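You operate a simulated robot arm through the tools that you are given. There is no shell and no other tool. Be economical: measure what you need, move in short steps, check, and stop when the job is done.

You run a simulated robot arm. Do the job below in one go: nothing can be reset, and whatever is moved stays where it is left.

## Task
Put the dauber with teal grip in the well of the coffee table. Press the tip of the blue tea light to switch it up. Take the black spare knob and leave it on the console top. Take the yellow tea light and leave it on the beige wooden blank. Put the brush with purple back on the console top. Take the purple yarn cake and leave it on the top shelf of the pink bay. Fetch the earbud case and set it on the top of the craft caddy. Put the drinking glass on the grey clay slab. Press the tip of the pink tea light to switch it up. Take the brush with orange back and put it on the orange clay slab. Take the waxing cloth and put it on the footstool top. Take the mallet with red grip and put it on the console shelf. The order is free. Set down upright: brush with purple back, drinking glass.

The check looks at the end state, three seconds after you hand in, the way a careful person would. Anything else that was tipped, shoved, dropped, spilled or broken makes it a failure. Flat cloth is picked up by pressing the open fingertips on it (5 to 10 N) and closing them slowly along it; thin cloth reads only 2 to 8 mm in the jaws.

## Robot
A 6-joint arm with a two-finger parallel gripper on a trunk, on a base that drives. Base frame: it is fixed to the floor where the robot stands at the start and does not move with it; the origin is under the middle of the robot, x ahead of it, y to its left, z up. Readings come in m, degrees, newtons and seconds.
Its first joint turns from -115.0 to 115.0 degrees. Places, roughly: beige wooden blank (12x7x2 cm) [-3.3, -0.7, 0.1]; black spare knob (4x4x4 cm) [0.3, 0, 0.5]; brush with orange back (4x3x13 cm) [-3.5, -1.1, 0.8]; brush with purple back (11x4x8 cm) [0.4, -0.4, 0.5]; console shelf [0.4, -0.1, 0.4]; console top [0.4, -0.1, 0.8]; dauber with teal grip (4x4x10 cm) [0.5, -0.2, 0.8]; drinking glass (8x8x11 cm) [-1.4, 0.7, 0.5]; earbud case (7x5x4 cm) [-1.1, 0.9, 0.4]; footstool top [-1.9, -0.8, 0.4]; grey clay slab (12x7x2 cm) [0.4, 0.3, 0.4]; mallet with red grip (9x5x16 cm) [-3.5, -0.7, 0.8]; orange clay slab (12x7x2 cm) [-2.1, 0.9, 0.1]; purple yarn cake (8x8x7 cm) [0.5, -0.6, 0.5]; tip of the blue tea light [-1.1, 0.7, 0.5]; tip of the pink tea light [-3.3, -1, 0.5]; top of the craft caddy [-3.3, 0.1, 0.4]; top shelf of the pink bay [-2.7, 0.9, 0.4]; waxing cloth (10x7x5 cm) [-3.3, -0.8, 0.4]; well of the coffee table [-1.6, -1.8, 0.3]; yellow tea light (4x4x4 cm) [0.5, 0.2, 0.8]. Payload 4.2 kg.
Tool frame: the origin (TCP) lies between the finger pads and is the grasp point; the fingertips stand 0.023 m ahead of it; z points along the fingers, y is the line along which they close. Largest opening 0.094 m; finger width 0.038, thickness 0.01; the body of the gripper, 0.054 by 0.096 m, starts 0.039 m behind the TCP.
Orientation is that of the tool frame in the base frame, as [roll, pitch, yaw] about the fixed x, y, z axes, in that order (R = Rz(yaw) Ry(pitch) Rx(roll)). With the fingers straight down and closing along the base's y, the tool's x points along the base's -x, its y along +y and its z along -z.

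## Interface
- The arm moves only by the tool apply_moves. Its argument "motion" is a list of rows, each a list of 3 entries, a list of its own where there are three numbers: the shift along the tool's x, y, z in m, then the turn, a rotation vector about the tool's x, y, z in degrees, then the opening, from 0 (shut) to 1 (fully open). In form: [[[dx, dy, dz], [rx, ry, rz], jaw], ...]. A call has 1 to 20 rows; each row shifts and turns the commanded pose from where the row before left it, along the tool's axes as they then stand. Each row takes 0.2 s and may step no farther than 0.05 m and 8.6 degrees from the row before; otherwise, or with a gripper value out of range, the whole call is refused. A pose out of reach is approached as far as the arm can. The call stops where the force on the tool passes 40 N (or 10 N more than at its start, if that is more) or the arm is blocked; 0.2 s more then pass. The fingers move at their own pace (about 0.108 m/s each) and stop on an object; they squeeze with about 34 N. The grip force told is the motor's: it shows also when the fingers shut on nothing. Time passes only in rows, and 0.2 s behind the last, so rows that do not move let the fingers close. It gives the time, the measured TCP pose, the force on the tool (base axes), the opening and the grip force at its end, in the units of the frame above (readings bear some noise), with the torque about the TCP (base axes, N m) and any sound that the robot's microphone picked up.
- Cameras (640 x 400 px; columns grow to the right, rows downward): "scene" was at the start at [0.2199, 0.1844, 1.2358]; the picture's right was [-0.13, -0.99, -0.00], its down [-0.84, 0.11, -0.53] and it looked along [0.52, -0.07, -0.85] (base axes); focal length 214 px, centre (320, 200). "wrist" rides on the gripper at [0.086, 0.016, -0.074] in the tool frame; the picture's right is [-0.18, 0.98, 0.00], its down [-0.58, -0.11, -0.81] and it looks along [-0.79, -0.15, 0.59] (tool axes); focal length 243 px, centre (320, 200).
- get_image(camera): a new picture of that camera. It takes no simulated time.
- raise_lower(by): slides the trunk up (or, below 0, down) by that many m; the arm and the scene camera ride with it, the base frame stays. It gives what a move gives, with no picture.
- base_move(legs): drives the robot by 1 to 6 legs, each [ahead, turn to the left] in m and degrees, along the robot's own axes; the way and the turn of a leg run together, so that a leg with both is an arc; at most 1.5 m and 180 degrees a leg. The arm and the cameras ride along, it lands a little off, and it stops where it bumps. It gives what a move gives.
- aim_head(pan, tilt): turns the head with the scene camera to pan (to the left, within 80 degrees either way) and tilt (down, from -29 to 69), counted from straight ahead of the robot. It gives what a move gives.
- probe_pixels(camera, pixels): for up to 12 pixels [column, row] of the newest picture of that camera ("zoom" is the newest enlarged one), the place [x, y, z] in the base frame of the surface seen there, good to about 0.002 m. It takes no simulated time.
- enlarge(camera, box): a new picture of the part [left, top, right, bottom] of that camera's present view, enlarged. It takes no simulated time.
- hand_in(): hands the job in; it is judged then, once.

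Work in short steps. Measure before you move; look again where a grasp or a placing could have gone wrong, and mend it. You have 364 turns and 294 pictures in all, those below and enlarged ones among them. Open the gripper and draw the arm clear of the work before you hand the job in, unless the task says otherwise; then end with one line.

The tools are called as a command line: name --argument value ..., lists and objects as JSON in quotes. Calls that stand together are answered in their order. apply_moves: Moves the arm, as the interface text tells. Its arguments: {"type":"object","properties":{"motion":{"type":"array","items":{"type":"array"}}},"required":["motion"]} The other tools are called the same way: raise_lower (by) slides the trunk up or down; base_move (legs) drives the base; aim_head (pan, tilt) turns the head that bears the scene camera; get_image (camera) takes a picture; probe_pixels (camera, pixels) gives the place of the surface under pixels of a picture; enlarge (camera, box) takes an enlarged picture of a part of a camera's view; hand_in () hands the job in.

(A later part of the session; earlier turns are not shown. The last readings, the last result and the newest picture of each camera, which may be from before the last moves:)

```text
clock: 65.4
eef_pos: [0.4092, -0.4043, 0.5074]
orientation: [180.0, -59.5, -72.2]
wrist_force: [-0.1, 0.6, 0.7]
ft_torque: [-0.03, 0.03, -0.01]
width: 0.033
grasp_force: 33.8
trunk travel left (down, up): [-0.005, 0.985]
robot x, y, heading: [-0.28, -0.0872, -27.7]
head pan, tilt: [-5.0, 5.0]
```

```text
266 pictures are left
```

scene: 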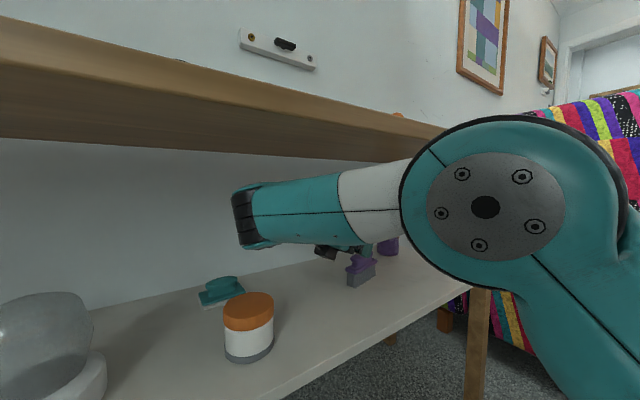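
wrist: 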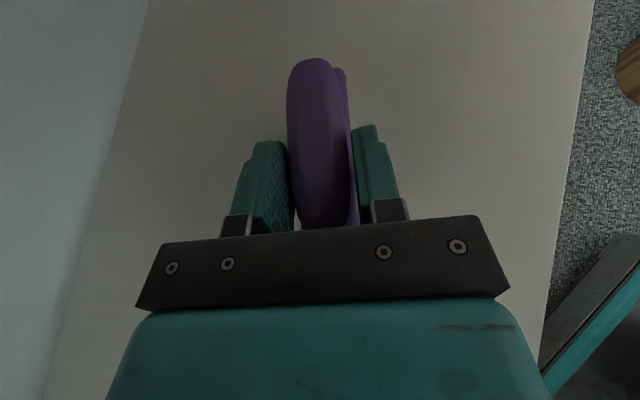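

Gripped (33 mm). Lift 4 cm, then slide out toward −x, keeping level.

apply_moves --motion '[[[0.0345, 0, -0.0203], [0, 0, 0], 0.1], [[-0.0059, 0.0357, -0.01], [0, 0, 0], 0.1], [[-0.0059, 0.0357, -0.01], [0, 0, 0], 0.1], [[-0.0059, 0.0357, -0.01], [0, 0, 0], 0.1], [[-0.0059, 0.0357, -0.01], [0, 0, 0], 0.1]]'

get_image --camera "wrist"

base_move --legs '[[-0.3, 0]]'

```text
clock: 66.6
eef_pos: [0.2575, -0.4011, 0.5466]
orientation: [179.9, -59.5, -72.2]
wrist_force: [-0.3, -0.2, -1.5]
ft_torque: [0.04, 0.01, -0.02]
width: 0.0332
grasp_force: 33.8
trunk travel left (down, up): [-0.005, 0.985]
robot x, y, heading: [-0.2776, -0.0836, -28.0]
head pan, tilt: [-5.0, 5.0]
```

```text
265 pictures are left
```

wrist: 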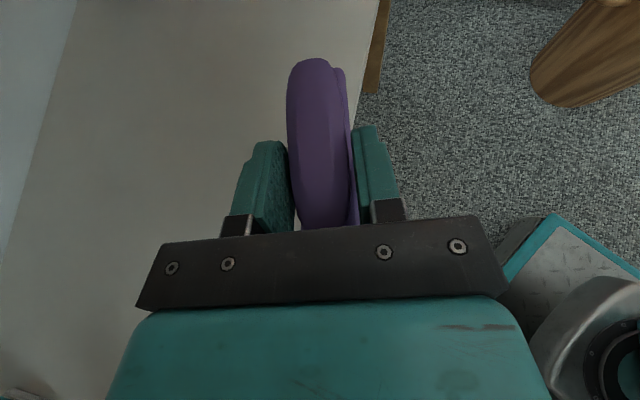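

```text
clock: 68.6
eef_pos: [-0.0071, -0.2577, 0.5472]
orientation: [179.9, -59.5, -71.9]
wrist_force: [0.4, -0.9, -0.8]
ft_torque: [0.04, 0.0, 0.0]
width: 0.0328
grasp_force: 34.1
trunk travel left (down, up): [-0.005, 0.985]
robot x, y, heading: [-0.5405, 0.0513, -27.7]
head pan, tilt: [-5.0, 5.0]
```

Raise the trunk 0.42 and look over the console top for a clear spot.

raise_lower --by 0.42

aim_head --pan 5 --tilt 35

get_image --camera "scene"

```text
refused: 0.42 is not a number from -0.4 to 0.4
```

```text
clock: 69.6
eef_pos: [-0.0073, -0.2588, 0.5464]
orientation: [180.0, -59.5, -71.9]
wrist_force: [0.1, -0.4, -1.2]
ft_torque: [0.04, 0.02, 0.01]
width: 0.0331
grasp_force: 33.6
trunk travel left (down, up): [-0.005, 0.985]
robot x, y, heading: [-0.546, 0.051, -27.4]
head pan, tilt: [5.0, 35.0]
```

```text
264 pictures are left
```

scene: 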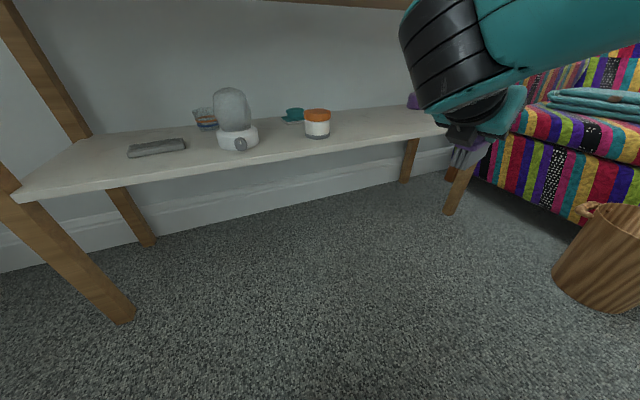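

raise_lower --by 0.4

get_image --camera "scene"

```text
clock: 73.4
eef_pos: [-0.0073, -0.2594, 0.9465]
orientation: [-180.0, -59.5, -71.9]
wrist_force: [0.1, 0.3, -1.0]
ft_torque: [0.03, 0.0, 0.01]
width: 0.033
grasp_force: 34.4
trunk travel left (down, up): [-0.405, 0.585]
robot x, y, heading: [-0.5395, 0.052, -27.2]
head pan, tilt: [5.0, 35.0]
```

```text
263 pictures are left
```

scene: 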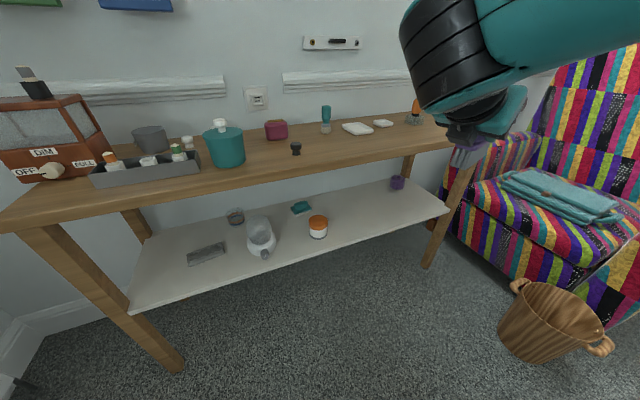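

The front strip of the top right of the knob is free. Drive in 0.27 then check with wrist camera.

base_move --legs '[[0.27, 0]]'

get_image --camera "wrist"

```text
clock: 75.3
eef_pos: [0.2293, -0.3866, 0.9461]
orientation: [-180.0, -59.6, -72.1]
wrist_force: [-0.2, 0.1, -1.3]
ft_torque: [0.0, 0.02, 0.0]
width: 0.0333
grasp_force: 33.7
trunk travel left (down, up): [-0.405, 0.585]
robot x, y, heading: [-0.3098, -0.0694, -27.4]
head pan, tilt: [5.0, 35.0]
```

```text
262 pictures are left
```

wrist: 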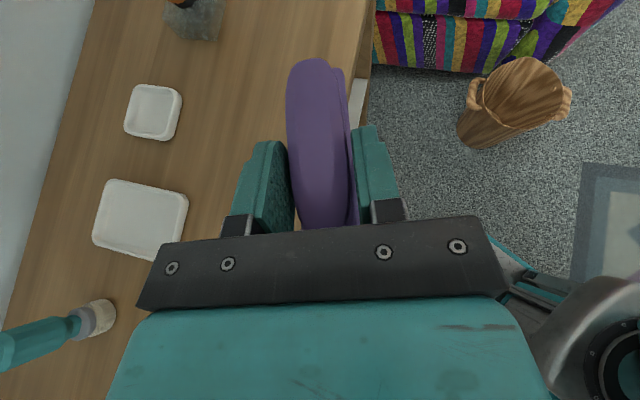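

Move over the strip to (0.325,-0.37), bottom ~2 cm above.

apply_moves --motion '[[[-0.0148, -0.0321, 0.0143], [0, 0, 0], 0.1], [[-0.0148, -0.0321, 0.0143], [0, 0, 0], 0.1], [[-0.0148, -0.0321, 0.0143], [0, 0, 0], 0.1], [[0, 0, 0], [0, 0, 0], 0.1]]'

get_image --camera "wrist"

get_image --camera "scene"

```text
clock: 76.3
eef_pos: [0.3259, -0.3714, 0.8865]
orientation: [-179.9, -59.4, -72.1]
wrist_force: [0.3, 0.7, -0.9]
ft_torque: [0.02, 0.0, 0.0]
width: 0.0331
grasp_force: 33.5
trunk travel left (down, up): [-0.405, 0.585]
robot x, y, heading: [-0.3063, -0.0717, -27.8]
head pan, tilt: [5.0, 35.0]
```

```text
261 pictures are left
```

wrist: 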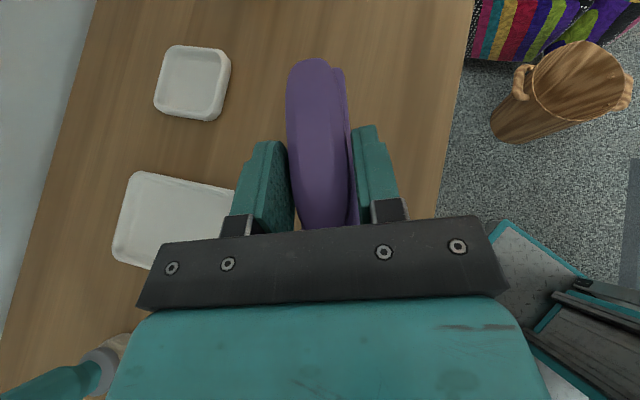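

```text
260 pictures are left
```

scene: 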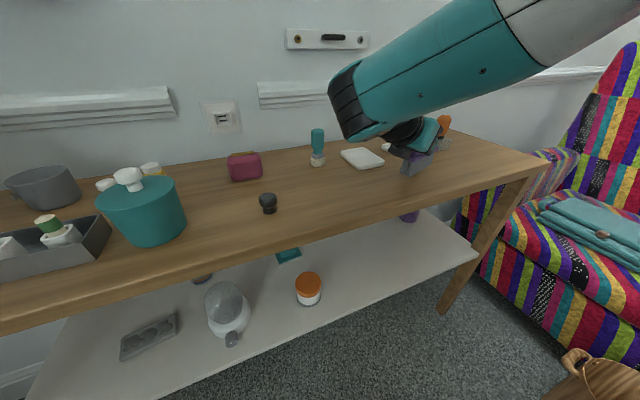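

Lower 17 mm and settle to contact.

apply_moves --motion '[[[-0.0078, 0, 0.0046], [0, 0, 0], 0.1], [[-0.006, 0, 0.0036], [0, 0, 0], 0.1], [[-0.0018, 0, 0.001], [0, 0, 0], 0.1], [[-0.0009, 0, 0.0005], [0, 0, 0], 0.1], [[0, 0, 0], [0, 0, 0], 0.1]]'

```text
clock: 77.5
eef_pos: [0.3257, -0.3689, 0.8684]
orientation: [179.9, -59.5, -72.2]
wrist_force: [0.1, -0.5, -1.0]
ft_torque: [-0.01, 0.01, -0.01]
width: 0.0331
grasp_force: 33.9
trunk travel left (down, up): [-0.405, 0.585]
robot x, y, heading: [-0.3048, -0.0745, -27.9]
head pan, tilt: [5.0, 35.0]
```

apply_moves --motion '[[[-0.0013, 0, 0.0008], [0, 0, 0], 0.1], [[-0.0009, 0, 0.0005], [0, 0, 0], 0.1], [[0, 0, 0], [0, 0, 0], 0.1]]'

```text
clock: 78.3
eef_pos: [0.3245, -0.3691, 0.8674]
orientation: [-179.5, -59.6, -72.5]
wrist_force: [5.0, 1.7, 22.2]
ft_torque: [0.23, 0.0, 0.05]
width: 0.0331
grasp_force: 33.5
trunk travel left (down, up): [-0.405, 0.585]
robot x, y, heading: [-0.3044, -0.0699, -27.9]
head pan, tilt: [5.0, 35.0]
```

Contact felt (22 N). Ease 1 mm, open, and withdraw along the tool axis.

apply_moves --motion '[[[0.0012, 0, -0.0007], [0, 0, 0], 0.1], [[0, 0, 0], [0, 0, 0], 0.5], [[0, 0, 0], [0, 0, 0], 0.75], [[0, 0, -0.03], [0, 0, 0], 0.75], [[0, 0, -0.04], [0, 0, 0], 0.75], [[0, 0, -0.04], [0, 0, 0], 0.75]]'

get_image --camera "wrist"

```text
clock: 79.7
eef_pos: [0.2961, -0.2821, 0.9228]
orientation: [-180.0, -59.4, -72.2]
wrist_force: [0.4, 0.2, -0.9]
ft_torque: [-0.01, -0.02, -0.01]
width: 0.0705
grasp_force: 0.1
trunk travel left (down, up): [-0.405, 0.585]
robot x, y, heading: [-0.3054, -0.0749, -27.7]
head pan, tilt: [5.0, 35.0]
```

```text
259 pictures are left
```

wrist: 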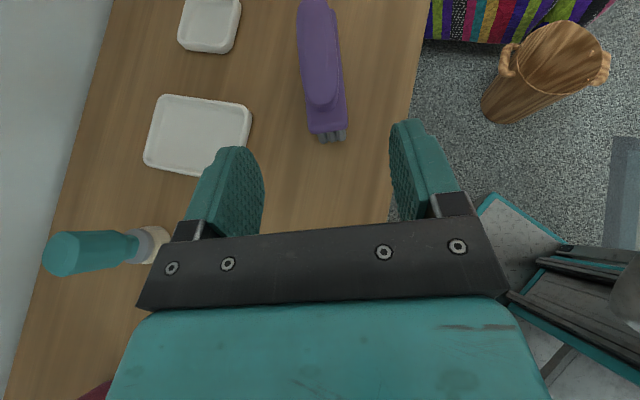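

Brush stands upright on the console top. Now the dauber (scene 317,145): look closely.

enlarge --camera "scene" --box '[270, 100, 430, 200]'

probe_pixels --camera "zoom" --pixels '[[190, 120], [190, 160], [190, 200], [165, 160], [212, 160], [190, 240], [190, 255]]'

```text
4.00 times, centred on (350, 150) of scene
```

zoom: 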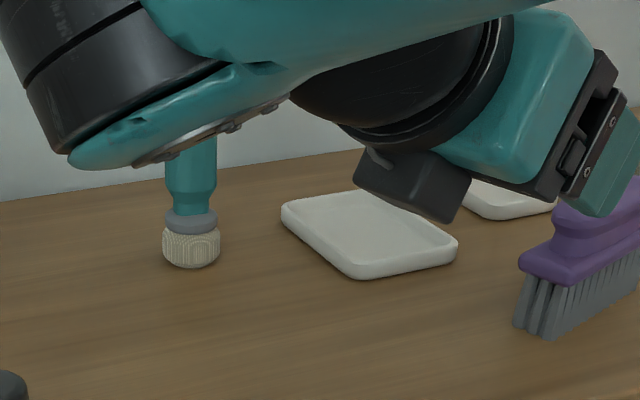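

```text
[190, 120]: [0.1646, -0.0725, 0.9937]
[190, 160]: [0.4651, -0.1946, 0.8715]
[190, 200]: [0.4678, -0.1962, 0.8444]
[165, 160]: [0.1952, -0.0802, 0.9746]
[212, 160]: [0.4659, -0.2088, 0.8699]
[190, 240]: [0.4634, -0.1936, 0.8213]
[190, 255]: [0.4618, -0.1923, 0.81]
```

Raise, turn the tool straight down, and reposition the base so the dauber is ~0.6 m ahead.

raise_lower --by 0.15

apply_moves --motion '[[[0, 0, 0], [0, -8.5, 0], 0.7], [[0, 0, 0], [0, -8.5, 0], 0.7], [[0, 0, 0], [0, -8.5, 0], 0.7], [[0, 0, 0], [0, -8.5, 0], 0.7], [[0, 0, 0], [0, -8.5, 0], 0.7], [[0, 0, 0], [0, -8.5, 0], 0.7], [[0, 0, 0], [0, -8.5, 0], 0.7]]'

base_move --legs '[[0, 18], [0.18, 0]]'

get_image --camera "wrist"

get_image --camera "scene"

```text
clock: 81.4
eef_pos: [0.2956, -0.2828, 1.0729]
orientation: [-180.0, -59.4, -72.0]
wrist_force: [-0.5, 0.5, 0.2]
ft_torque: [-0.01, -0.03, -0.02]
width: 0.0705
grasp_force: 0.0
trunk travel left (down, up): [-0.555, 0.435]
robot x, y, heading: [-0.3065, -0.0714, -27.7]
head pan, tilt: [5.0, 35.0]
```

```text
clock: 83.0
eef_pos: [0.2971, -0.2822, 1.0726]
orientation: [179.9, 0.1, -72.2]
wrist_force: [0.8, 0.6, 0.4]
ft_torque: [-0.03, 0.0, 0.03]
width: 0.066
grasp_force: 0.0
trunk travel left (down, up): [-0.555, 0.435]
robot x, y, heading: [-0.3067, -0.0754, -27.7]
head pan, tilt: [5.0, 35.0]
```

```text
clock: 85.5
eef_pos: [0.5067, -0.1138, 1.0732]
orientation: [-180.0, 0.1, -54.0]
wrist_force: [0.8, -0.2, 0.0]
ft_torque: [-0.01, -0.02, 0.0]
width: 0.066
grasp_force: 0.1
trunk travel left (down, up): [-0.555, 0.435]
robot x, y, heading: [-0.1321, -0.1001, -9.7]
head pan, tilt: [5.0, 35.0]
```

```text
257 pictures are left
```

wrist: 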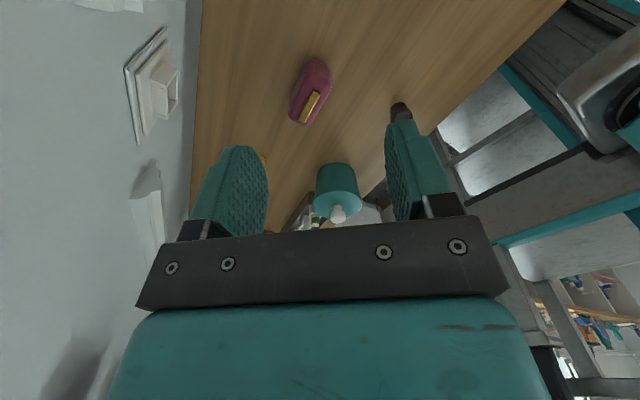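

```text
256 pictures are left
```

scene: 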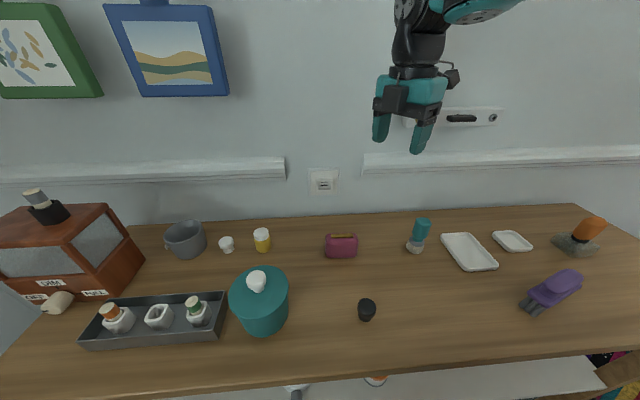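

Measure the dauber precisely from here (scene 418,235).

enlarge --camera "scene" --box '[380, 200, 460, 260]'

probe_pixels --camera "scene" --pixels '[[422, 220], [417, 223], [428, 223], [419, 236], [415, 246], [408, 246], [424, 246], [415, 252]]'

```text
6.67 times, centred on (420, 230) of scene
```

zoom: 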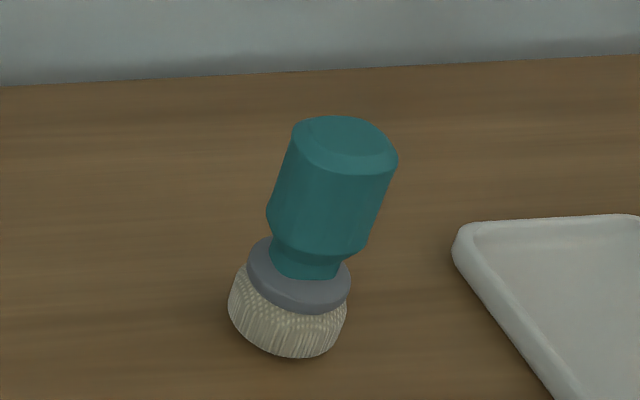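

```text
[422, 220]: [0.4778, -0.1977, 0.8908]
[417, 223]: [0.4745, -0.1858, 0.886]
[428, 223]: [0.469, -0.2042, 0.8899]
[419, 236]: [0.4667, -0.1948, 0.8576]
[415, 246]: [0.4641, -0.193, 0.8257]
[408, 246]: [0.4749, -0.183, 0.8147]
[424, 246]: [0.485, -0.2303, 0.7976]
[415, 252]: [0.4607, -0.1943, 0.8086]
```

Move above the dauber axis (0.477,-0.196) and descend to z≈0.93, then check.

apply_moves --motion '[[[0.0245, 0.0363, 0], [0, 0, 0], 0.65], [[0.0243, 0.0362, 0], [0, 0, 0], 0.65], [[0, 0, 0.048], [0, 0, 0], 0.65], [[0, 0, 0.048], [0, 0, 0], 0.65], [[0, 0, 0.047], [0, 0, 0], 0.65]]'

get_image --camera "scene"

get_image --camera "wrist"

```text
clock: 86.7
eef_pos: [0.4763, -0.1965, 0.9277]
orientation: [179.9, 0.0, -54.0]
wrist_force: [0.0, 0.4, 0.5]
ft_torque: [0.0, 0.02, -0.01]
width: 0.0612
grasp_force: 0.0
trunk travel left (down, up): [-0.555, 0.435]
robot x, y, heading: [-0.1332, -0.1005, -9.2]
head pan, tilt: [5.0, 35.0]
```

```text
254 pictures are left
```

scene: 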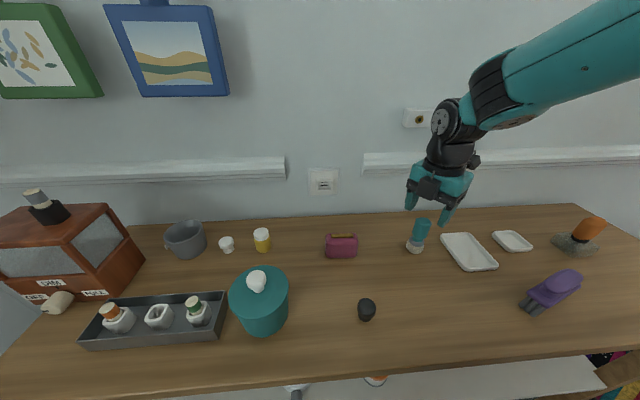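

```text
253 pictures are left
```

wrist: 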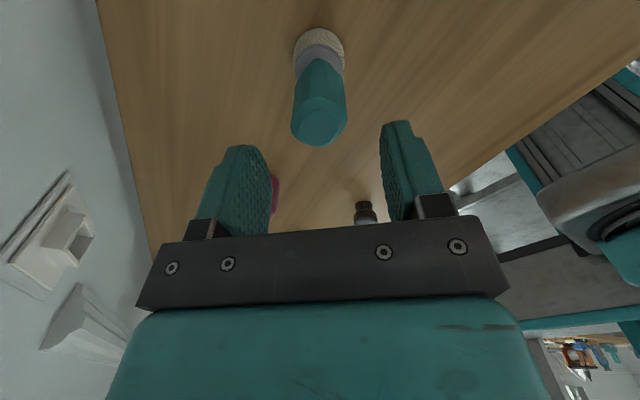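

Aligned. Descend 6 cm and close.

apply_moves --motion '[[[0, 0, 0.03], [0, 0, 0], 0.65], [[0, 0, 0.028], [0, 0, 0], 0.65], [[0, 0, 0], [0, 0, 0], 0.3], [[0, 0, 0], [0, 0, 0], 0.1], [[0, 0, 0], [0, 0, 0], 0.1]]'

enlarge --camera "scene" --box '[360, 160, 520, 260]'

```text
clock: 87.9
eef_pos: [0.4763, -0.1963, 0.8685]
orientation: [179.9, 0.0, -54.0]
wrist_force: [0.2, 0.2, -0.1]
ft_torque: [0.01, -0.02, 0.0]
width: 0.0417
grasp_force: 34.8
trunk travel left (down, up): [-0.555, 0.435]
robot x, y, heading: [-0.1309, -0.1053, -9.6]
head pan, tilt: [5.0, 35.0]
```

```text
4.00 times, centred on (440, 210) of scene
```

zoom: 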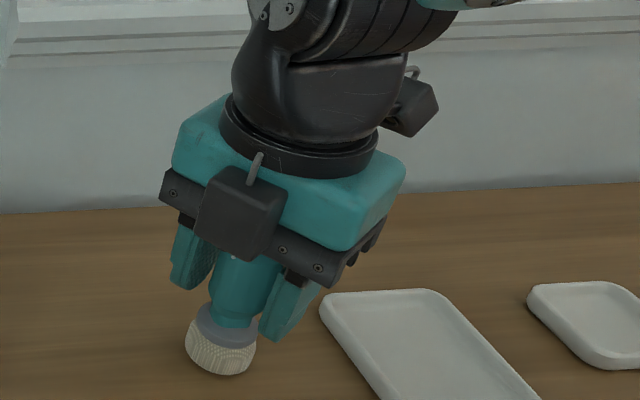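

Dauber gripped. Lift, back off, and pull the arm in a little, then look around toward the coffee table.

apply_moves --motion '[[[0, 0, -0.045], [0, 0, 0], 0.1], [[0, 0, -0.045], [0, 0, 0], 0.1], [[0, 0, -0.045], [0, 0, 0], 0.1]]'

base_move --legs '[[-0.5, 0], [0, -60]]'

aim_head --pan -60 --tilt 25

get_image --camera "scene"

aim_head --pan 40 --tilt 25

get_image --camera "scene"

```text
clock: 88.7
eef_pos: [0.4779, -0.1965, 1.0071]
orientation: [-180.0, 0.1, -54.0]
wrist_force: [0.5, 0.6, 0.2]
ft_torque: [0.01, 0.01, -0.02]
width: 0.0417
grasp_force: 33.5
trunk travel left (down, up): [-0.555, 0.435]
robot x, y, heading: [-0.1339, -0.1006, -9.9]
head pan, tilt: [5.0, 35.0]
```

```text
clock: 94.3
eef_pos: [-0.4061, -0.5959, 1.0065]
orientation: [-180.0, 0.1, -114.7]
wrist_force: [-0.8, 0.0, -1.2]
ft_torque: [-0.01, 0.0, -0.01]
width: 0.0417
grasp_force: 34.0
trunk travel left (down, up): [-0.555, 0.435]
robot x, y, heading: [-0.6197, -0.0144, -70.3]
head pan, tilt: [5.0, 35.0]
```

```text
clock: 95.7
eef_pos: [-0.4064, -0.5957, 1.0065]
orientation: [179.9, 0.0, -114.6]
wrist_force: [-0.3, 0.6, -0.3]
ft_torque: [0.02, 0.01, 0.04]
width: 0.0419
grasp_force: 34.1
trunk travel left (down, up): [-0.555, 0.435]
robot x, y, heading: [-0.6174, -0.0138, -69.9]
head pan, tilt: [-60.0, 25.0]
```

```text
251 pictures are left
```

scene: 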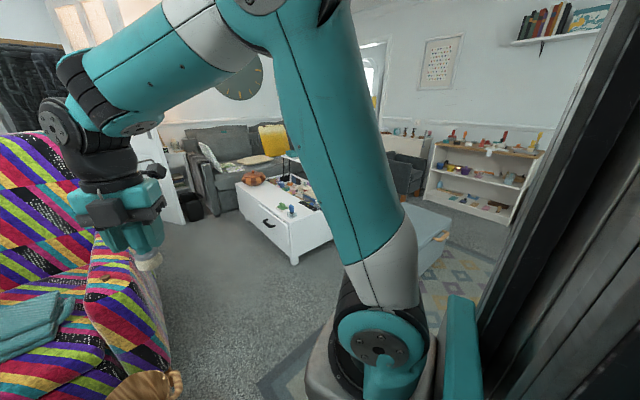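

```text
clock: 97.4
eef_pos: [-0.406, -0.595, 1.0058]
orientation: [180.0, -0.1, -114.6]
wrist_force: [0.7, -0.9, -0.2]
ft_torque: [0.03, 0.01, -0.01]
width: 0.0416
grasp_force: 33.9
trunk travel left (down, up): [-0.555, 0.435]
robot x, y, heading: [-0.6225, -0.0166, -70.2]
head pan, tilt: [40.0, 25.0]
```

```text
250 pictures are left
```

scene: 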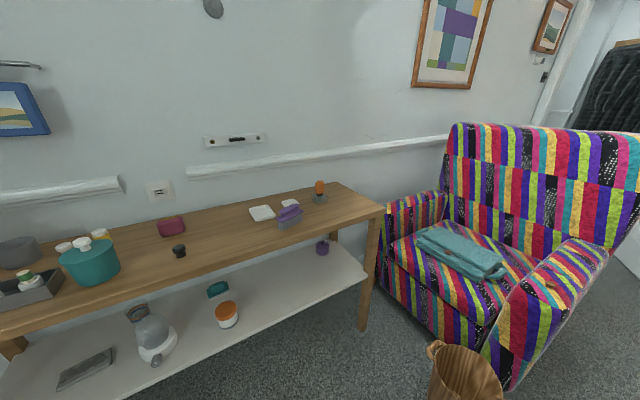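

The coffee table is the white one with items on top. Turn to face it and look.

base_move --legs '[[0, -50]]'

aim_head --pan 15 --tilt 25

get_image --camera "scene"

aim_head --pan -70 --tilt 25

get_image --camera "scene"

```text
clock: 100.1
eef_pos: [-0.9292, -0.5523, 1.0067]
orientation: [180.0, 0.1, -165.0]
wrist_force: [-0.6, 0.9, -0.3]
ft_torque: [-0.03, -0.01, 0.01]
width: 0.0416
grasp_force: 34.0
trunk travel left (down, up): [-0.555, 0.435]
robot x, y, heading: [-0.6241, -0.0142, -120.5]
head pan, tilt: [40.0, 25.0]
```

```text
clock: 101.0
eef_pos: [-0.9305, -0.5522, 1.0065]
orientation: [-179.9, 0.1, -165.0]
wrist_force: [0.1, -0.2, 0.4]
ft_torque: [0.02, -0.04, -0.04]
width: 0.0415
grasp_force: 33.9
trunk travel left (down, up): [-0.555, 0.435]
robot x, y, heading: [-0.6242, -0.0146, -120.5]
head pan, tilt: [15.0, 25.0]
```

```text
249 pictures are left
```

scene: 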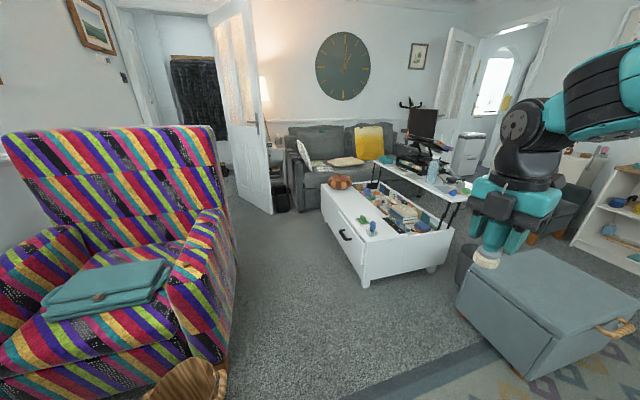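

```text
clock: 102.6
eef_pos: [-0.9299, -0.5525, 1.006]
orientation: [179.9, 0.0, -165.0]
wrist_force: [0.1, 0.4, -0.5]
ft_torque: [0.03, 0.01, 0.01]
width: 0.0417
grasp_force: 34.3
trunk travel left (down, up): [-0.555, 0.435]
robot x, y, heading: [-0.6244, -0.0148, -120.4]
head pan, tilt: [-70.0, 25.0]
```

```text
248 pictures are left
```

scene: 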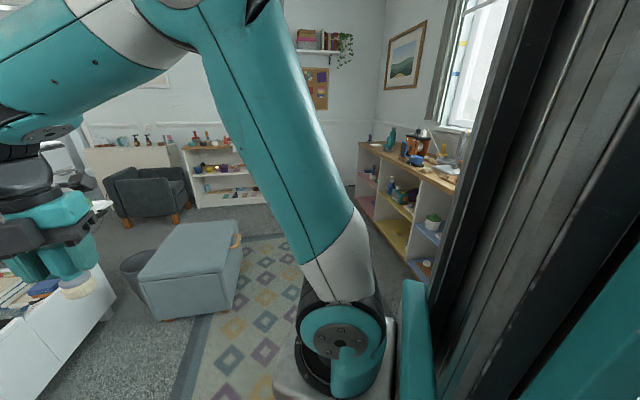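

Look at the table in detail and measure its edges.

aim_head --pan 0 --tilt 25

enlarge --camera "scene" --box '[230, 120, 470, 280]'

get_image --camera "scene"

```text
clock: 104.0
eef_pos: [-0.9303, -0.5529, 1.0071]
orientation: [-180.0, 0.1, -165.0]
wrist_force: [0.0, -0.7, -1.6]
ft_torque: [0.01, -0.02, -0.03]
width: 0.0417
grasp_force: 34.0
trunk travel left (down, up): [-0.555, 0.435]
robot x, y, heading: [-0.6211, -0.0172, -120.6]
head pan, tilt: [0.0, 25.0]
```

```text
2.50 times, centred on (350, 200) of scene
```

zoom: 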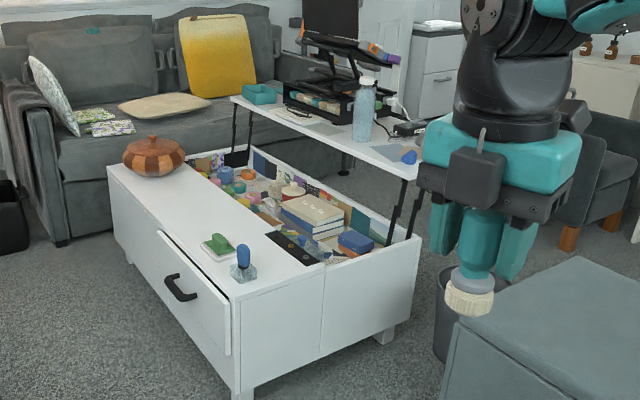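

```text
246 pictures are left
```

scene: 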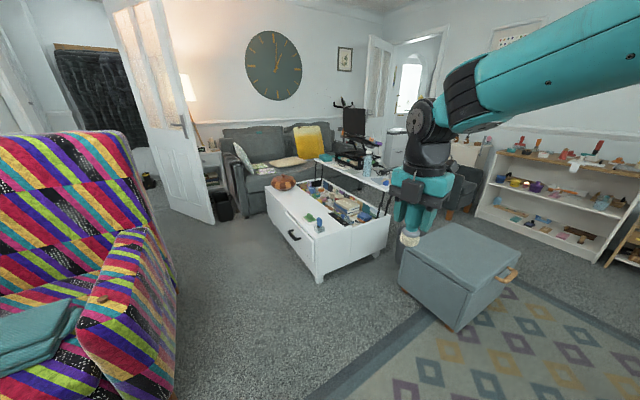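

Probe table corners and well.

probe_pixels --camera "scene" --pixels '[[316, 240], [390, 213], [268, 186], [332, 222], [390, 250], [320, 280], [350, 215], [336, 205], [320, 195], [366, 183], [330, 160], [345, 208]]'

probe_pixels --camera "scene" --pixels '[[400, 250], [460, 330], [515, 260], [450, 225], [175, 235], [160, 380]]'

```text
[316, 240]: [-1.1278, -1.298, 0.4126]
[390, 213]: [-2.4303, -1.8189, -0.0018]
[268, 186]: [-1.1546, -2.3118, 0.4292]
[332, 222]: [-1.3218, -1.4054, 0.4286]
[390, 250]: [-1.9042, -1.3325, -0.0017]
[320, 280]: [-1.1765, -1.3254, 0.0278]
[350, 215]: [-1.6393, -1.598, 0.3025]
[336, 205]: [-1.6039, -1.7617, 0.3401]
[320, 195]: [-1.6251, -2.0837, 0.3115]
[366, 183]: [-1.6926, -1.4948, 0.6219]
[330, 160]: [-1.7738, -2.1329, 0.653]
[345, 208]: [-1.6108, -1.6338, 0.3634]
```

```text
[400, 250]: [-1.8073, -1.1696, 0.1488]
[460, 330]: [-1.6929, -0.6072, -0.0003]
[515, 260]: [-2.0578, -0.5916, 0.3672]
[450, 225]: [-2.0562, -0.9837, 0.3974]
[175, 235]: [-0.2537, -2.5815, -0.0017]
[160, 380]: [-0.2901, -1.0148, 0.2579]
```

Table near end is y≈−1.30, well floor ≈0.30 around x −1.5…−1.65. Drive 0.85 m toward it and look down into the well.

base_move --legs '[[0.85, 0]]'

aim_head --pan 0 --tilt 45

get_image --camera "scene"

```text
clock: 108.6
eef_pos: [-1.345, -1.3062, 1.0063]
orientation: [-180.0, 0.1, -163.6]
wrist_force: [0.0, -0.3, 0.0]
ft_torque: [0.0, 0.0, 0.0]
width: 0.0414
grasp_force: 33.9
trunk travel left (down, up): [-0.555, 0.435]
robot x, y, heading: [-1.0476, -0.7599, -119.3]
head pan, tilt: [0.0, 25.0]
```

```text
clock: 109.4
eef_pos: [-1.3454, -1.3054, 1.0054]
orientation: [-180.0, 0.1, -163.5]
wrist_force: [-0.1, -0.4, -1.0]
ft_torque: [-0.04, 0.03, -0.03]
width: 0.0417
grasp_force: 33.6
trunk travel left (down, up): [-0.555, 0.435]
robot x, y, heading: [-1.0475, -0.7652, -119.2]
head pan, tilt: [0.0, 45.0]
```

```text
245 pictures are left
```

scene: 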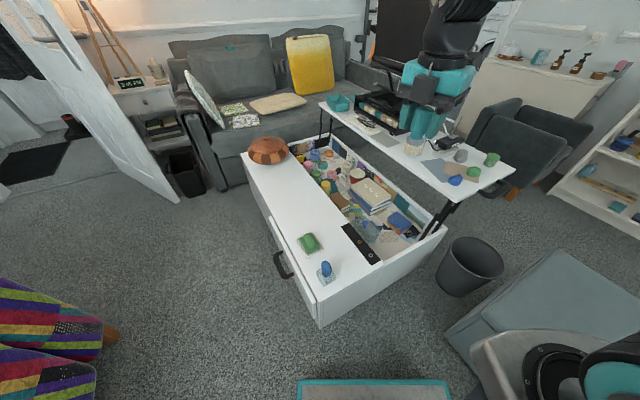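

enlarge --camera "scene" --box '[270, 120, 450, 280]'

```text
2.50 times, centred on (360, 200) of scene
```

zoom: 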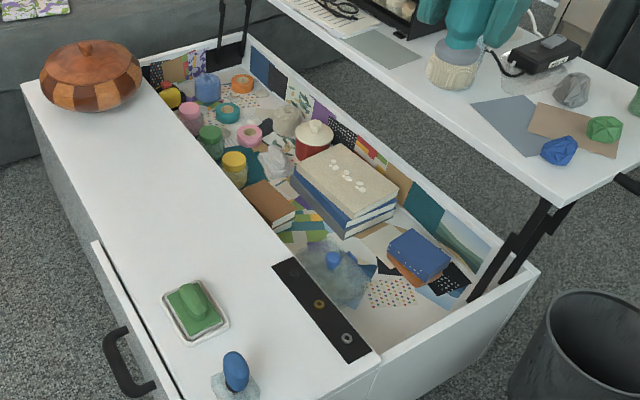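

The near-end of the well has flat papers/white floor around zoom (400,310). Probe there.

probe_pixels --camera "zoom" --pixels '[[390, 290], [410, 320], [380, 320], [440, 300], [340, 280], [418, 255], [365, 240], [360, 365], [520, 270], [290, 270], [460, 235], [335, 262]]'

```text
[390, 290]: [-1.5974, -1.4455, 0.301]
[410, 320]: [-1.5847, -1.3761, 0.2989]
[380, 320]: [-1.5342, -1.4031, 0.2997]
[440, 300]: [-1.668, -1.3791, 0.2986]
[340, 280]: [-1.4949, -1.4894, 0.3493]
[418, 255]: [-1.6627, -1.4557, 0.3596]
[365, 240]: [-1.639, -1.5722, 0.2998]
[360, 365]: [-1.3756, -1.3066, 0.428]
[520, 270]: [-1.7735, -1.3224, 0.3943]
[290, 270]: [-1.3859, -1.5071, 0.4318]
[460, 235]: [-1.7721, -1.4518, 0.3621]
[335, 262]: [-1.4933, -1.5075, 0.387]
```

Spot (−1.585,−1.385,0.30) is free. Check the raised top's near edge and rim.

probe_pixels --camera "zoom" --pixels '[[545, 198], [500, 165], [460, 130], [600, 175], [530, 225], [470, 320], [400, 365], [550, 150], [640, 150], [375, 345]]'

```text
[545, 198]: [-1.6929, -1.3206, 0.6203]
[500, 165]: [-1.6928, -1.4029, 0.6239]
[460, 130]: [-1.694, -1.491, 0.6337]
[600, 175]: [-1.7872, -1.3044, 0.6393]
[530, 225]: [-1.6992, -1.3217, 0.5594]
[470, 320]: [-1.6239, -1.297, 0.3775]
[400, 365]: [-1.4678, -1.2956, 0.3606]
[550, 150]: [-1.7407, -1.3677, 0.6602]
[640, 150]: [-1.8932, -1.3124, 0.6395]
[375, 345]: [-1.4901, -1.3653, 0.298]
```

Turn slightly and drive 0.17 so the tool is right over the free spot, then re-yaw to −135.

base_move --legs '[[0, -9], [0.17, 0]]'

get_image --camera "scene"

get_image --camera "wrist"

```text
clock: 111.5
eef_pos: [-1.5241, -1.371, 1.0058]
orientation: [-180.0, 0.1, -172.8]
wrist_force: [-2.0, 1.0, -0.2]
ft_torque: [0.02, -0.03, 0.0]
width: 0.0415
grasp_force: 33.8
trunk travel left (down, up): [-0.555, 0.435]
robot x, y, heading: [-1.156, -0.8742, -124.3]
head pan, tilt: [0.0, 45.0]
```

```text
243 pictures are left
```

scene: 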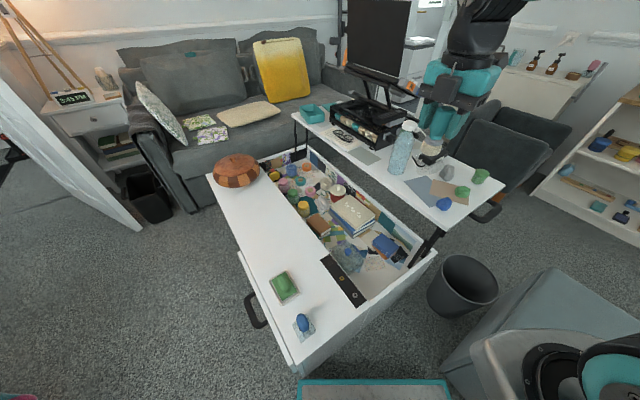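

```text
242 pictures are left
```

wrist: 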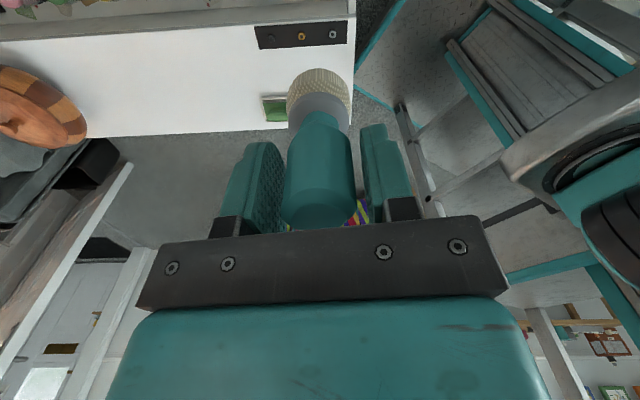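

Rotate the tool to yaw −140 and lower the trunk 0.4.

apply_moves --motion '[[[0, 0, 0], [0, 0, -8.2], 0.1], [[0, 0, 0], [0, 0, -8.2], 0.1], [[0, 0, 0], [0, 0, -8.2], 0.1], [[0, 0, 0], [0, 0, -8.2], 0.1]]'

raise_lower --by -0.4

aim_head --pan -5 --tilt 35

get_image --camera "scene"

```text
clock: 112.5
eef_pos: [-1.525, -1.3695, 1.0063]
orientation: [180.0, 0.1, -139.9]
wrist_force: [0.1, 0.0, -1.0]
ft_torque: [-0.01, 0.01, 0.02]
width: 0.0415
grasp_force: 34.2
trunk travel left (down, up): [-0.555, 0.435]
robot x, y, heading: [-1.1536, -0.8748, -123.9]
head pan, tilt: [0.0, 45.0]
```

```text
clock: 116.3
eef_pos: [-1.5236, -1.3707, 0.6061]
orientation: [180.0, 0.1, -140.0]
wrist_force: [0.2, -0.3, -0.3]
ft_torque: [0.04, -0.03, -0.02]
width: 0.0414
grasp_force: 33.9
trunk travel left (down, up): [-0.155, 0.835]
robot x, y, heading: [-1.1567, -0.8743, -123.8]
head pan, tilt: [0.0, 45.0]
```

```text
clock: 117.0
eef_pos: [-1.5237, -1.3698, 0.6053]
orientation: [179.9, 0.1, -140.0]
wrist_force: [0.8, 0.1, -1.2]
ft_torque: [0.03, 0.0, -0.01]
width: 0.0413
grasp_force: 34.3
trunk travel left (down, up): [-0.155, 0.835]
robot x, y, heading: [-1.1511, -0.8727, -124.0]
head pan, tilt: [-5.0, 35.0]
```

```text
241 pictures are left
```

scene: 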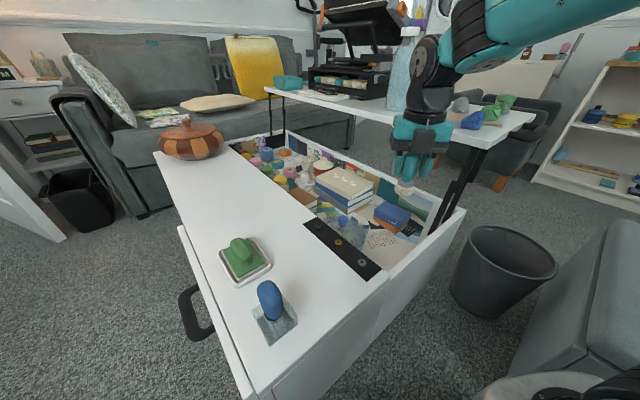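

Shift to (−1.545,−1.393) and check surroundings before descending.

apply_moves --motion '[[[0.0309, -0.004, 0], [0, 0, 0], 0.1], [[0, 0, 0.04], [0, 0, 0], 0.1], [[0, 0, 0.04], [0, 0, 0], 0.1]]'

enlarge --camera "scene" --box '[300, 130, 480, 290]'

probe_pixels --camera "zoom" --pixels '[[175, 250], [190, 260], [200, 270], [220, 265], [240, 300], [260, 280], [130, 240], [160, 235], [150, 255]]'

```text
clock: 117.8
eef_pos: [-1.544, -1.3941, 0.5248]
orientation: [-179.9, 0.0, -140.1]
wrist_force: [0.9, -0.3, -0.7]
ft_torque: [0.03, -0.01, 0.02]
width: 0.0411
grasp_force: 33.9
trunk travel left (down, up): [-0.155, 0.835]
robot x, y, heading: [-1.1548, -0.8738, -124.1]
head pan, tilt: [-5.0, 35.0]
```

```text
2.50 times, centred on (390, 210) of scene
```

zoom: 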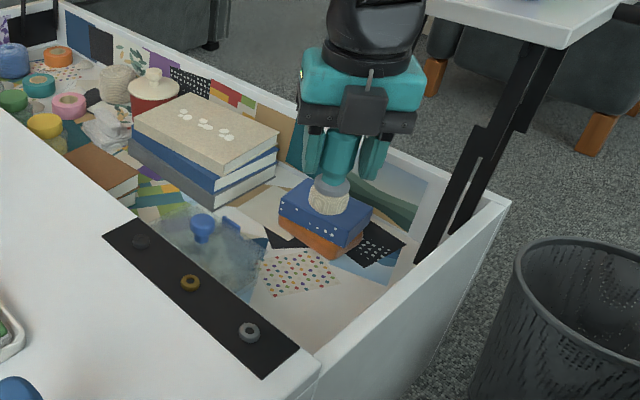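

```text
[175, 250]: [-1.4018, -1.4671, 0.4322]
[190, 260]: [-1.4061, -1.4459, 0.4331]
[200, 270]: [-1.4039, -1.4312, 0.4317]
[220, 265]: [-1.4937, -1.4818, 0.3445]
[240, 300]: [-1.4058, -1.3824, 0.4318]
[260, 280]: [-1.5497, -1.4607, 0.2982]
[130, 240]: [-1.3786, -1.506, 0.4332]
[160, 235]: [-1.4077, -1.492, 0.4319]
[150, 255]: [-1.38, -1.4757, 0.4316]
```

Clear floor beneath. Descend to near the floor.

apply_moves --motion '[[[0, 0, 0.045], [0, 0, 0], 0.1], [[0, 0, 0.045], [0, 0, 0], 0.1], [[0, 0, 0.04], [0, 0, 0], 0.1], [[0, 0, 0.015], [0, 0, 0], 0.1], [[0, 0, 0], [0, 0, 0], 0.1]]'

enlarge --camera "scene" --box '[300, 130, 480, 290]'

```text
clock: 119.0
eef_pos: [-1.5447, -1.3911, 0.3801]
orientation: [180.0, 0.1, -139.9]
wrist_force: [-0.5, -0.8, -1.1]
ft_torque: [0.01, 0.0, -0.02]
width: 0.0415
grasp_force: 33.8
trunk travel left (down, up): [-0.155, 0.835]
robot x, y, heading: [-1.1563, -0.8781, -124.0]
head pan, tilt: [-5.0, 35.0]
```

```text
2.50 times, centred on (390, 210) of scene
```

zoom: 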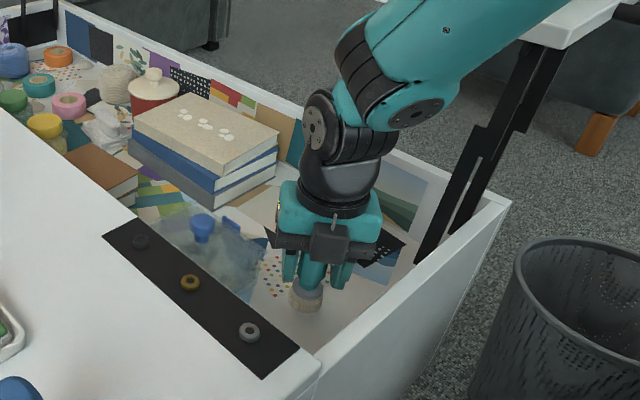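

About 12 mm to go; lower gently.

apply_moves --motion '[[[0, 0, 0.008], [0, 0, 0], 0.1], [[0, 0, 0.002], [0, 0, 0], 0.1], [[0, 0, 0.002], [0, 0, 0], 0.1], [[0, 0, 0], [0, 0, 0], 0.1]]'

```text
clock: 120.0
eef_pos: [-1.5445, -1.3927, 0.3698]
orientation: [-180.0, 0.1, -139.9]
wrist_force: [0.2, -0.9, -0.4]
ft_torque: [0.03, -0.01, 0.0]
width: 0.0415
grasp_force: 33.4
trunk travel left (down, up): [-0.155, 0.835]
robot x, y, heading: [-1.1504, -0.8762, -124.0]
head pan, tilt: [-5.0, 35.0]
```

apply_moves --motion '[[[0, 0, 0.002], [0, 0, 0], 0.1], [[0, 0, 0.0015], [0, 0, 0], 0.1], [[0, 0, 0], [0, 0, 0], 0.1]]'

```text
clock: 120.8
eef_pos: [-1.5462, -1.3929, 0.3668]
orientation: [-180.0, -0.1, -140.1]
wrist_force: [0.3, 1.3, 23.4]
ft_torque: [-0.22, -0.25, -0.14]
width: 0.0411
grasp_force: 33.4
trunk travel left (down, up): [-0.155, 0.835]
robot x, y, heading: [-1.1528, -0.8732, -123.9]
head pan, tilt: [-5.0, 35.0]
```

Contact. Ease 0.5 mm, open, withdraw up.

apply_moves --motion '[[[0, 0, -0.001], [0, 0, 0], 0.1], [[0, 0, 0], [0, 0, 0], 0.5], [[0, 0, 0], [0, 0, 0], 0.65], [[0, 0, -0.03], [0, 0, 0], 0.65], [[0, 0, -0.045], [0, 0, 0], 0.65], [[0, 0, -0.045], [0, 0, 0], 0.65], [[0, 0, -0.045], [0, 0, 0], 0.65]]'

raise_lower --by 0.2

get_image --camera "scene"

```text
clock: 122.4
eef_pos: [-1.5438, -1.395, 0.5315]
orientation: [180.0, 0.0, -139.9]
wrist_force: [-0.2, -0.3, -0.3]
ft_torque: [-0.03, -0.01, 0.05]
width: 0.0611
grasp_force: 0.1
trunk travel left (down, up): [-0.155, 0.835]
robot x, y, heading: [-1.1538, -0.8769, -123.7]
head pan, tilt: [-5.0, 35.0]
```

```text
clock: 124.6
eef_pos: [-1.544, -1.395, 0.7298]
orientation: [180.0, 0.0, -140.0]
wrist_force: [0.2, 0.5, -0.6]
ft_torque: [-0.03, 0.01, 0.0]
width: 0.061
grasp_force: 0.0
trunk travel left (down, up): [-0.355, 0.635]
robot x, y, heading: [-1.1567, -0.8758, -124.1]
head pan, tilt: [-5.0, 35.0]
```

```text
238 pictures are left
```

scene: 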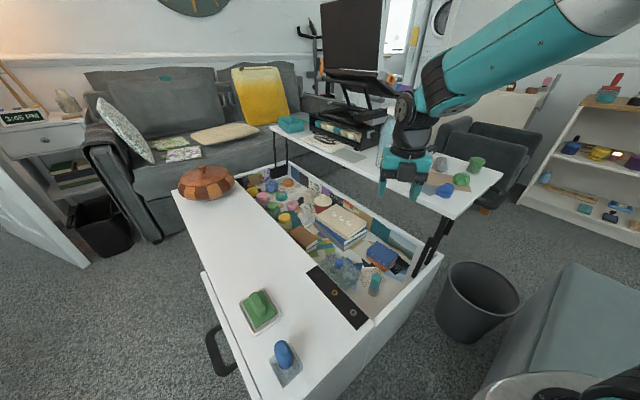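

Dauber stands in the well. Back out and turn to look west toward the shelf unit.

raise_lower --by 0.25

base_move --legs '[[-0.75, 0], [0, -56]]'

aim_head --pan 0 --tilt 25

get_image --camera "scene"

```text
clock: 127.2
eef_pos: [-1.5443, -1.3946, 0.9797]
orientation: [179.9, 0.1, -140.0]
wrist_force: [-0.6, -0.5, -0.1]
ft_torque: [-0.02, 0.02, 0.0]
width: 0.0613
grasp_force: 0.0
trunk travel left (down, up): [-0.605, 0.385]
robot x, y, heading: [-1.1547, -0.8741, -124.0]
head pan, tilt: [-5.0, 35.0]
```

```text
clock: 133.7
eef_pos: [-1.3963, -0.2448, 0.981]
orientation: [-179.9, 0.1, 165.3]
wrist_force: [-1.0, 0.7, -0.5]
ft_torque: [0.0, 0.02, 0.0]
width: 0.0612
grasp_force: 0.1
trunk travel left (down, up): [-0.605, 0.385]
robot x, y, heading: [-0.7475, -0.2633, -178.9]
head pan, tilt: [-5.0, 35.0]
```

```text
clock: 134.4
eef_pos: [-1.3961, -0.2456, 0.98]
orientation: [-180.0, 0.2, 165.2]
wrist_force: [0.2, -0.4, -0.2]
ft_torque: [0.02, 0.03, -0.03]
width: 0.0611
grasp_force: 0.1
trunk travel left (down, up): [-0.605, 0.385]
robot x, y, heading: [-0.7457, -0.2629, -178.7]
head pan, tilt: [0.0, 25.0]
```

```text
237 pictures are left
```

scene: 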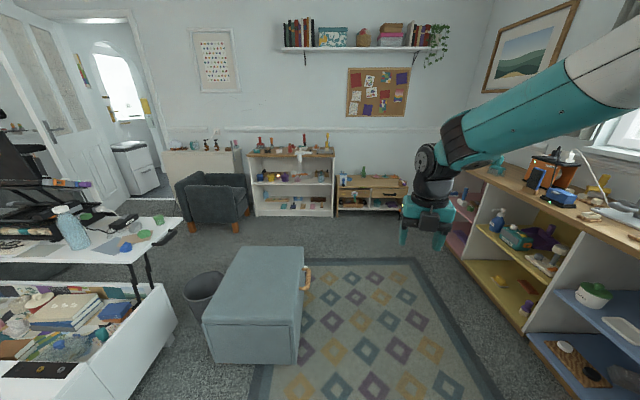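

Enlarge the far shelf and caddy.

enlarge --camera "scene" --box '[230, 120, 430, 245]'

probe_pixels --camera "scene" --pixels '[[300, 260], [210, 300], [300, 350], [305, 280], [290, 155], [290, 210], [250, 210], [333, 215], [370, 185], [370, 210], [215, 190], [480, 280]]'

```text
3.20 times, centred on (330, 182) of scene
```

zoom: 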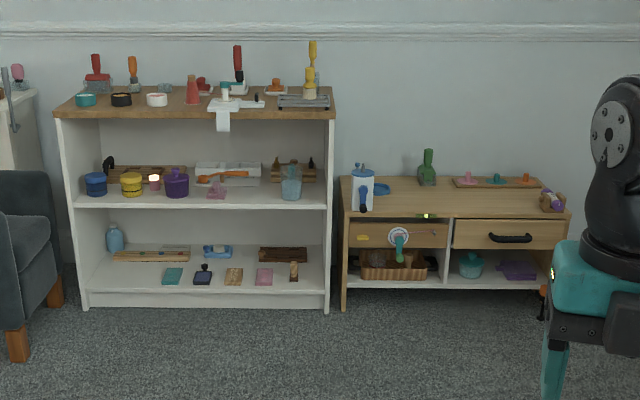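

```text
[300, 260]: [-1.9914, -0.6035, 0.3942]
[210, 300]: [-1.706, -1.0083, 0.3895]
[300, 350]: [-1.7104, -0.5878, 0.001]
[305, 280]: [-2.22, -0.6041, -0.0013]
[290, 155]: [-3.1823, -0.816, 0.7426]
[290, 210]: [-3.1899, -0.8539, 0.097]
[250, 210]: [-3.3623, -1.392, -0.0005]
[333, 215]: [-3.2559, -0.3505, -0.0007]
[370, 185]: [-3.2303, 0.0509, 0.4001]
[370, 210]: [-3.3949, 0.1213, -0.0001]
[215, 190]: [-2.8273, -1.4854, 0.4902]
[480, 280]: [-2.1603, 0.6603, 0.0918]
```

Drive west along y≈−0.15, past the footstool.

base_move --legs '[[0, -6], [1.5, 0], [0, 40]]'

aim_head --pan 0 --tilt 30

get_image --camera "scene"

```text
clock: 144.2
eef_pos: [-2.7893, -0.5303, 0.9798]
orientation: [179.9, 0.1, -158.7]
wrist_force: [-0.4, 1.2, 0.7]
ft_torque: [0.0, -0.02, -0.03]
width: 0.061
grasp_force: 0.1
trunk travel left (down, up): [-0.605, 0.385]
robot x, y, heading: [-2.2491, -0.1614, -142.6]
head pan, tilt: [0.0, 25.0]
```

```text
clock: 144.9
eef_pos: [-2.7885, -0.5314, 0.9803]
orientation: [-180.0, 0.0, -158.7]
wrist_force: [-0.3, -0.1, 0.2]
ft_torque: [-0.02, 0.0, 0.01]
width: 0.0611
grasp_force: 0.0
trunk travel left (down, up): [-0.605, 0.385]
robot x, y, heading: [-2.2507, -0.1653, -142.8]
head pan, tilt: [0.0, 30.0]
```

```text
235 pictures are left
```

scene: 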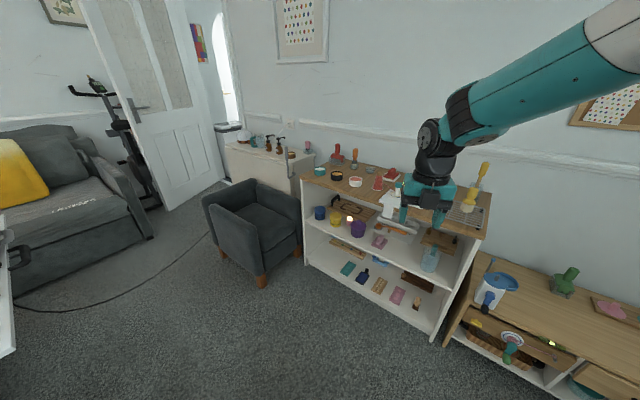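

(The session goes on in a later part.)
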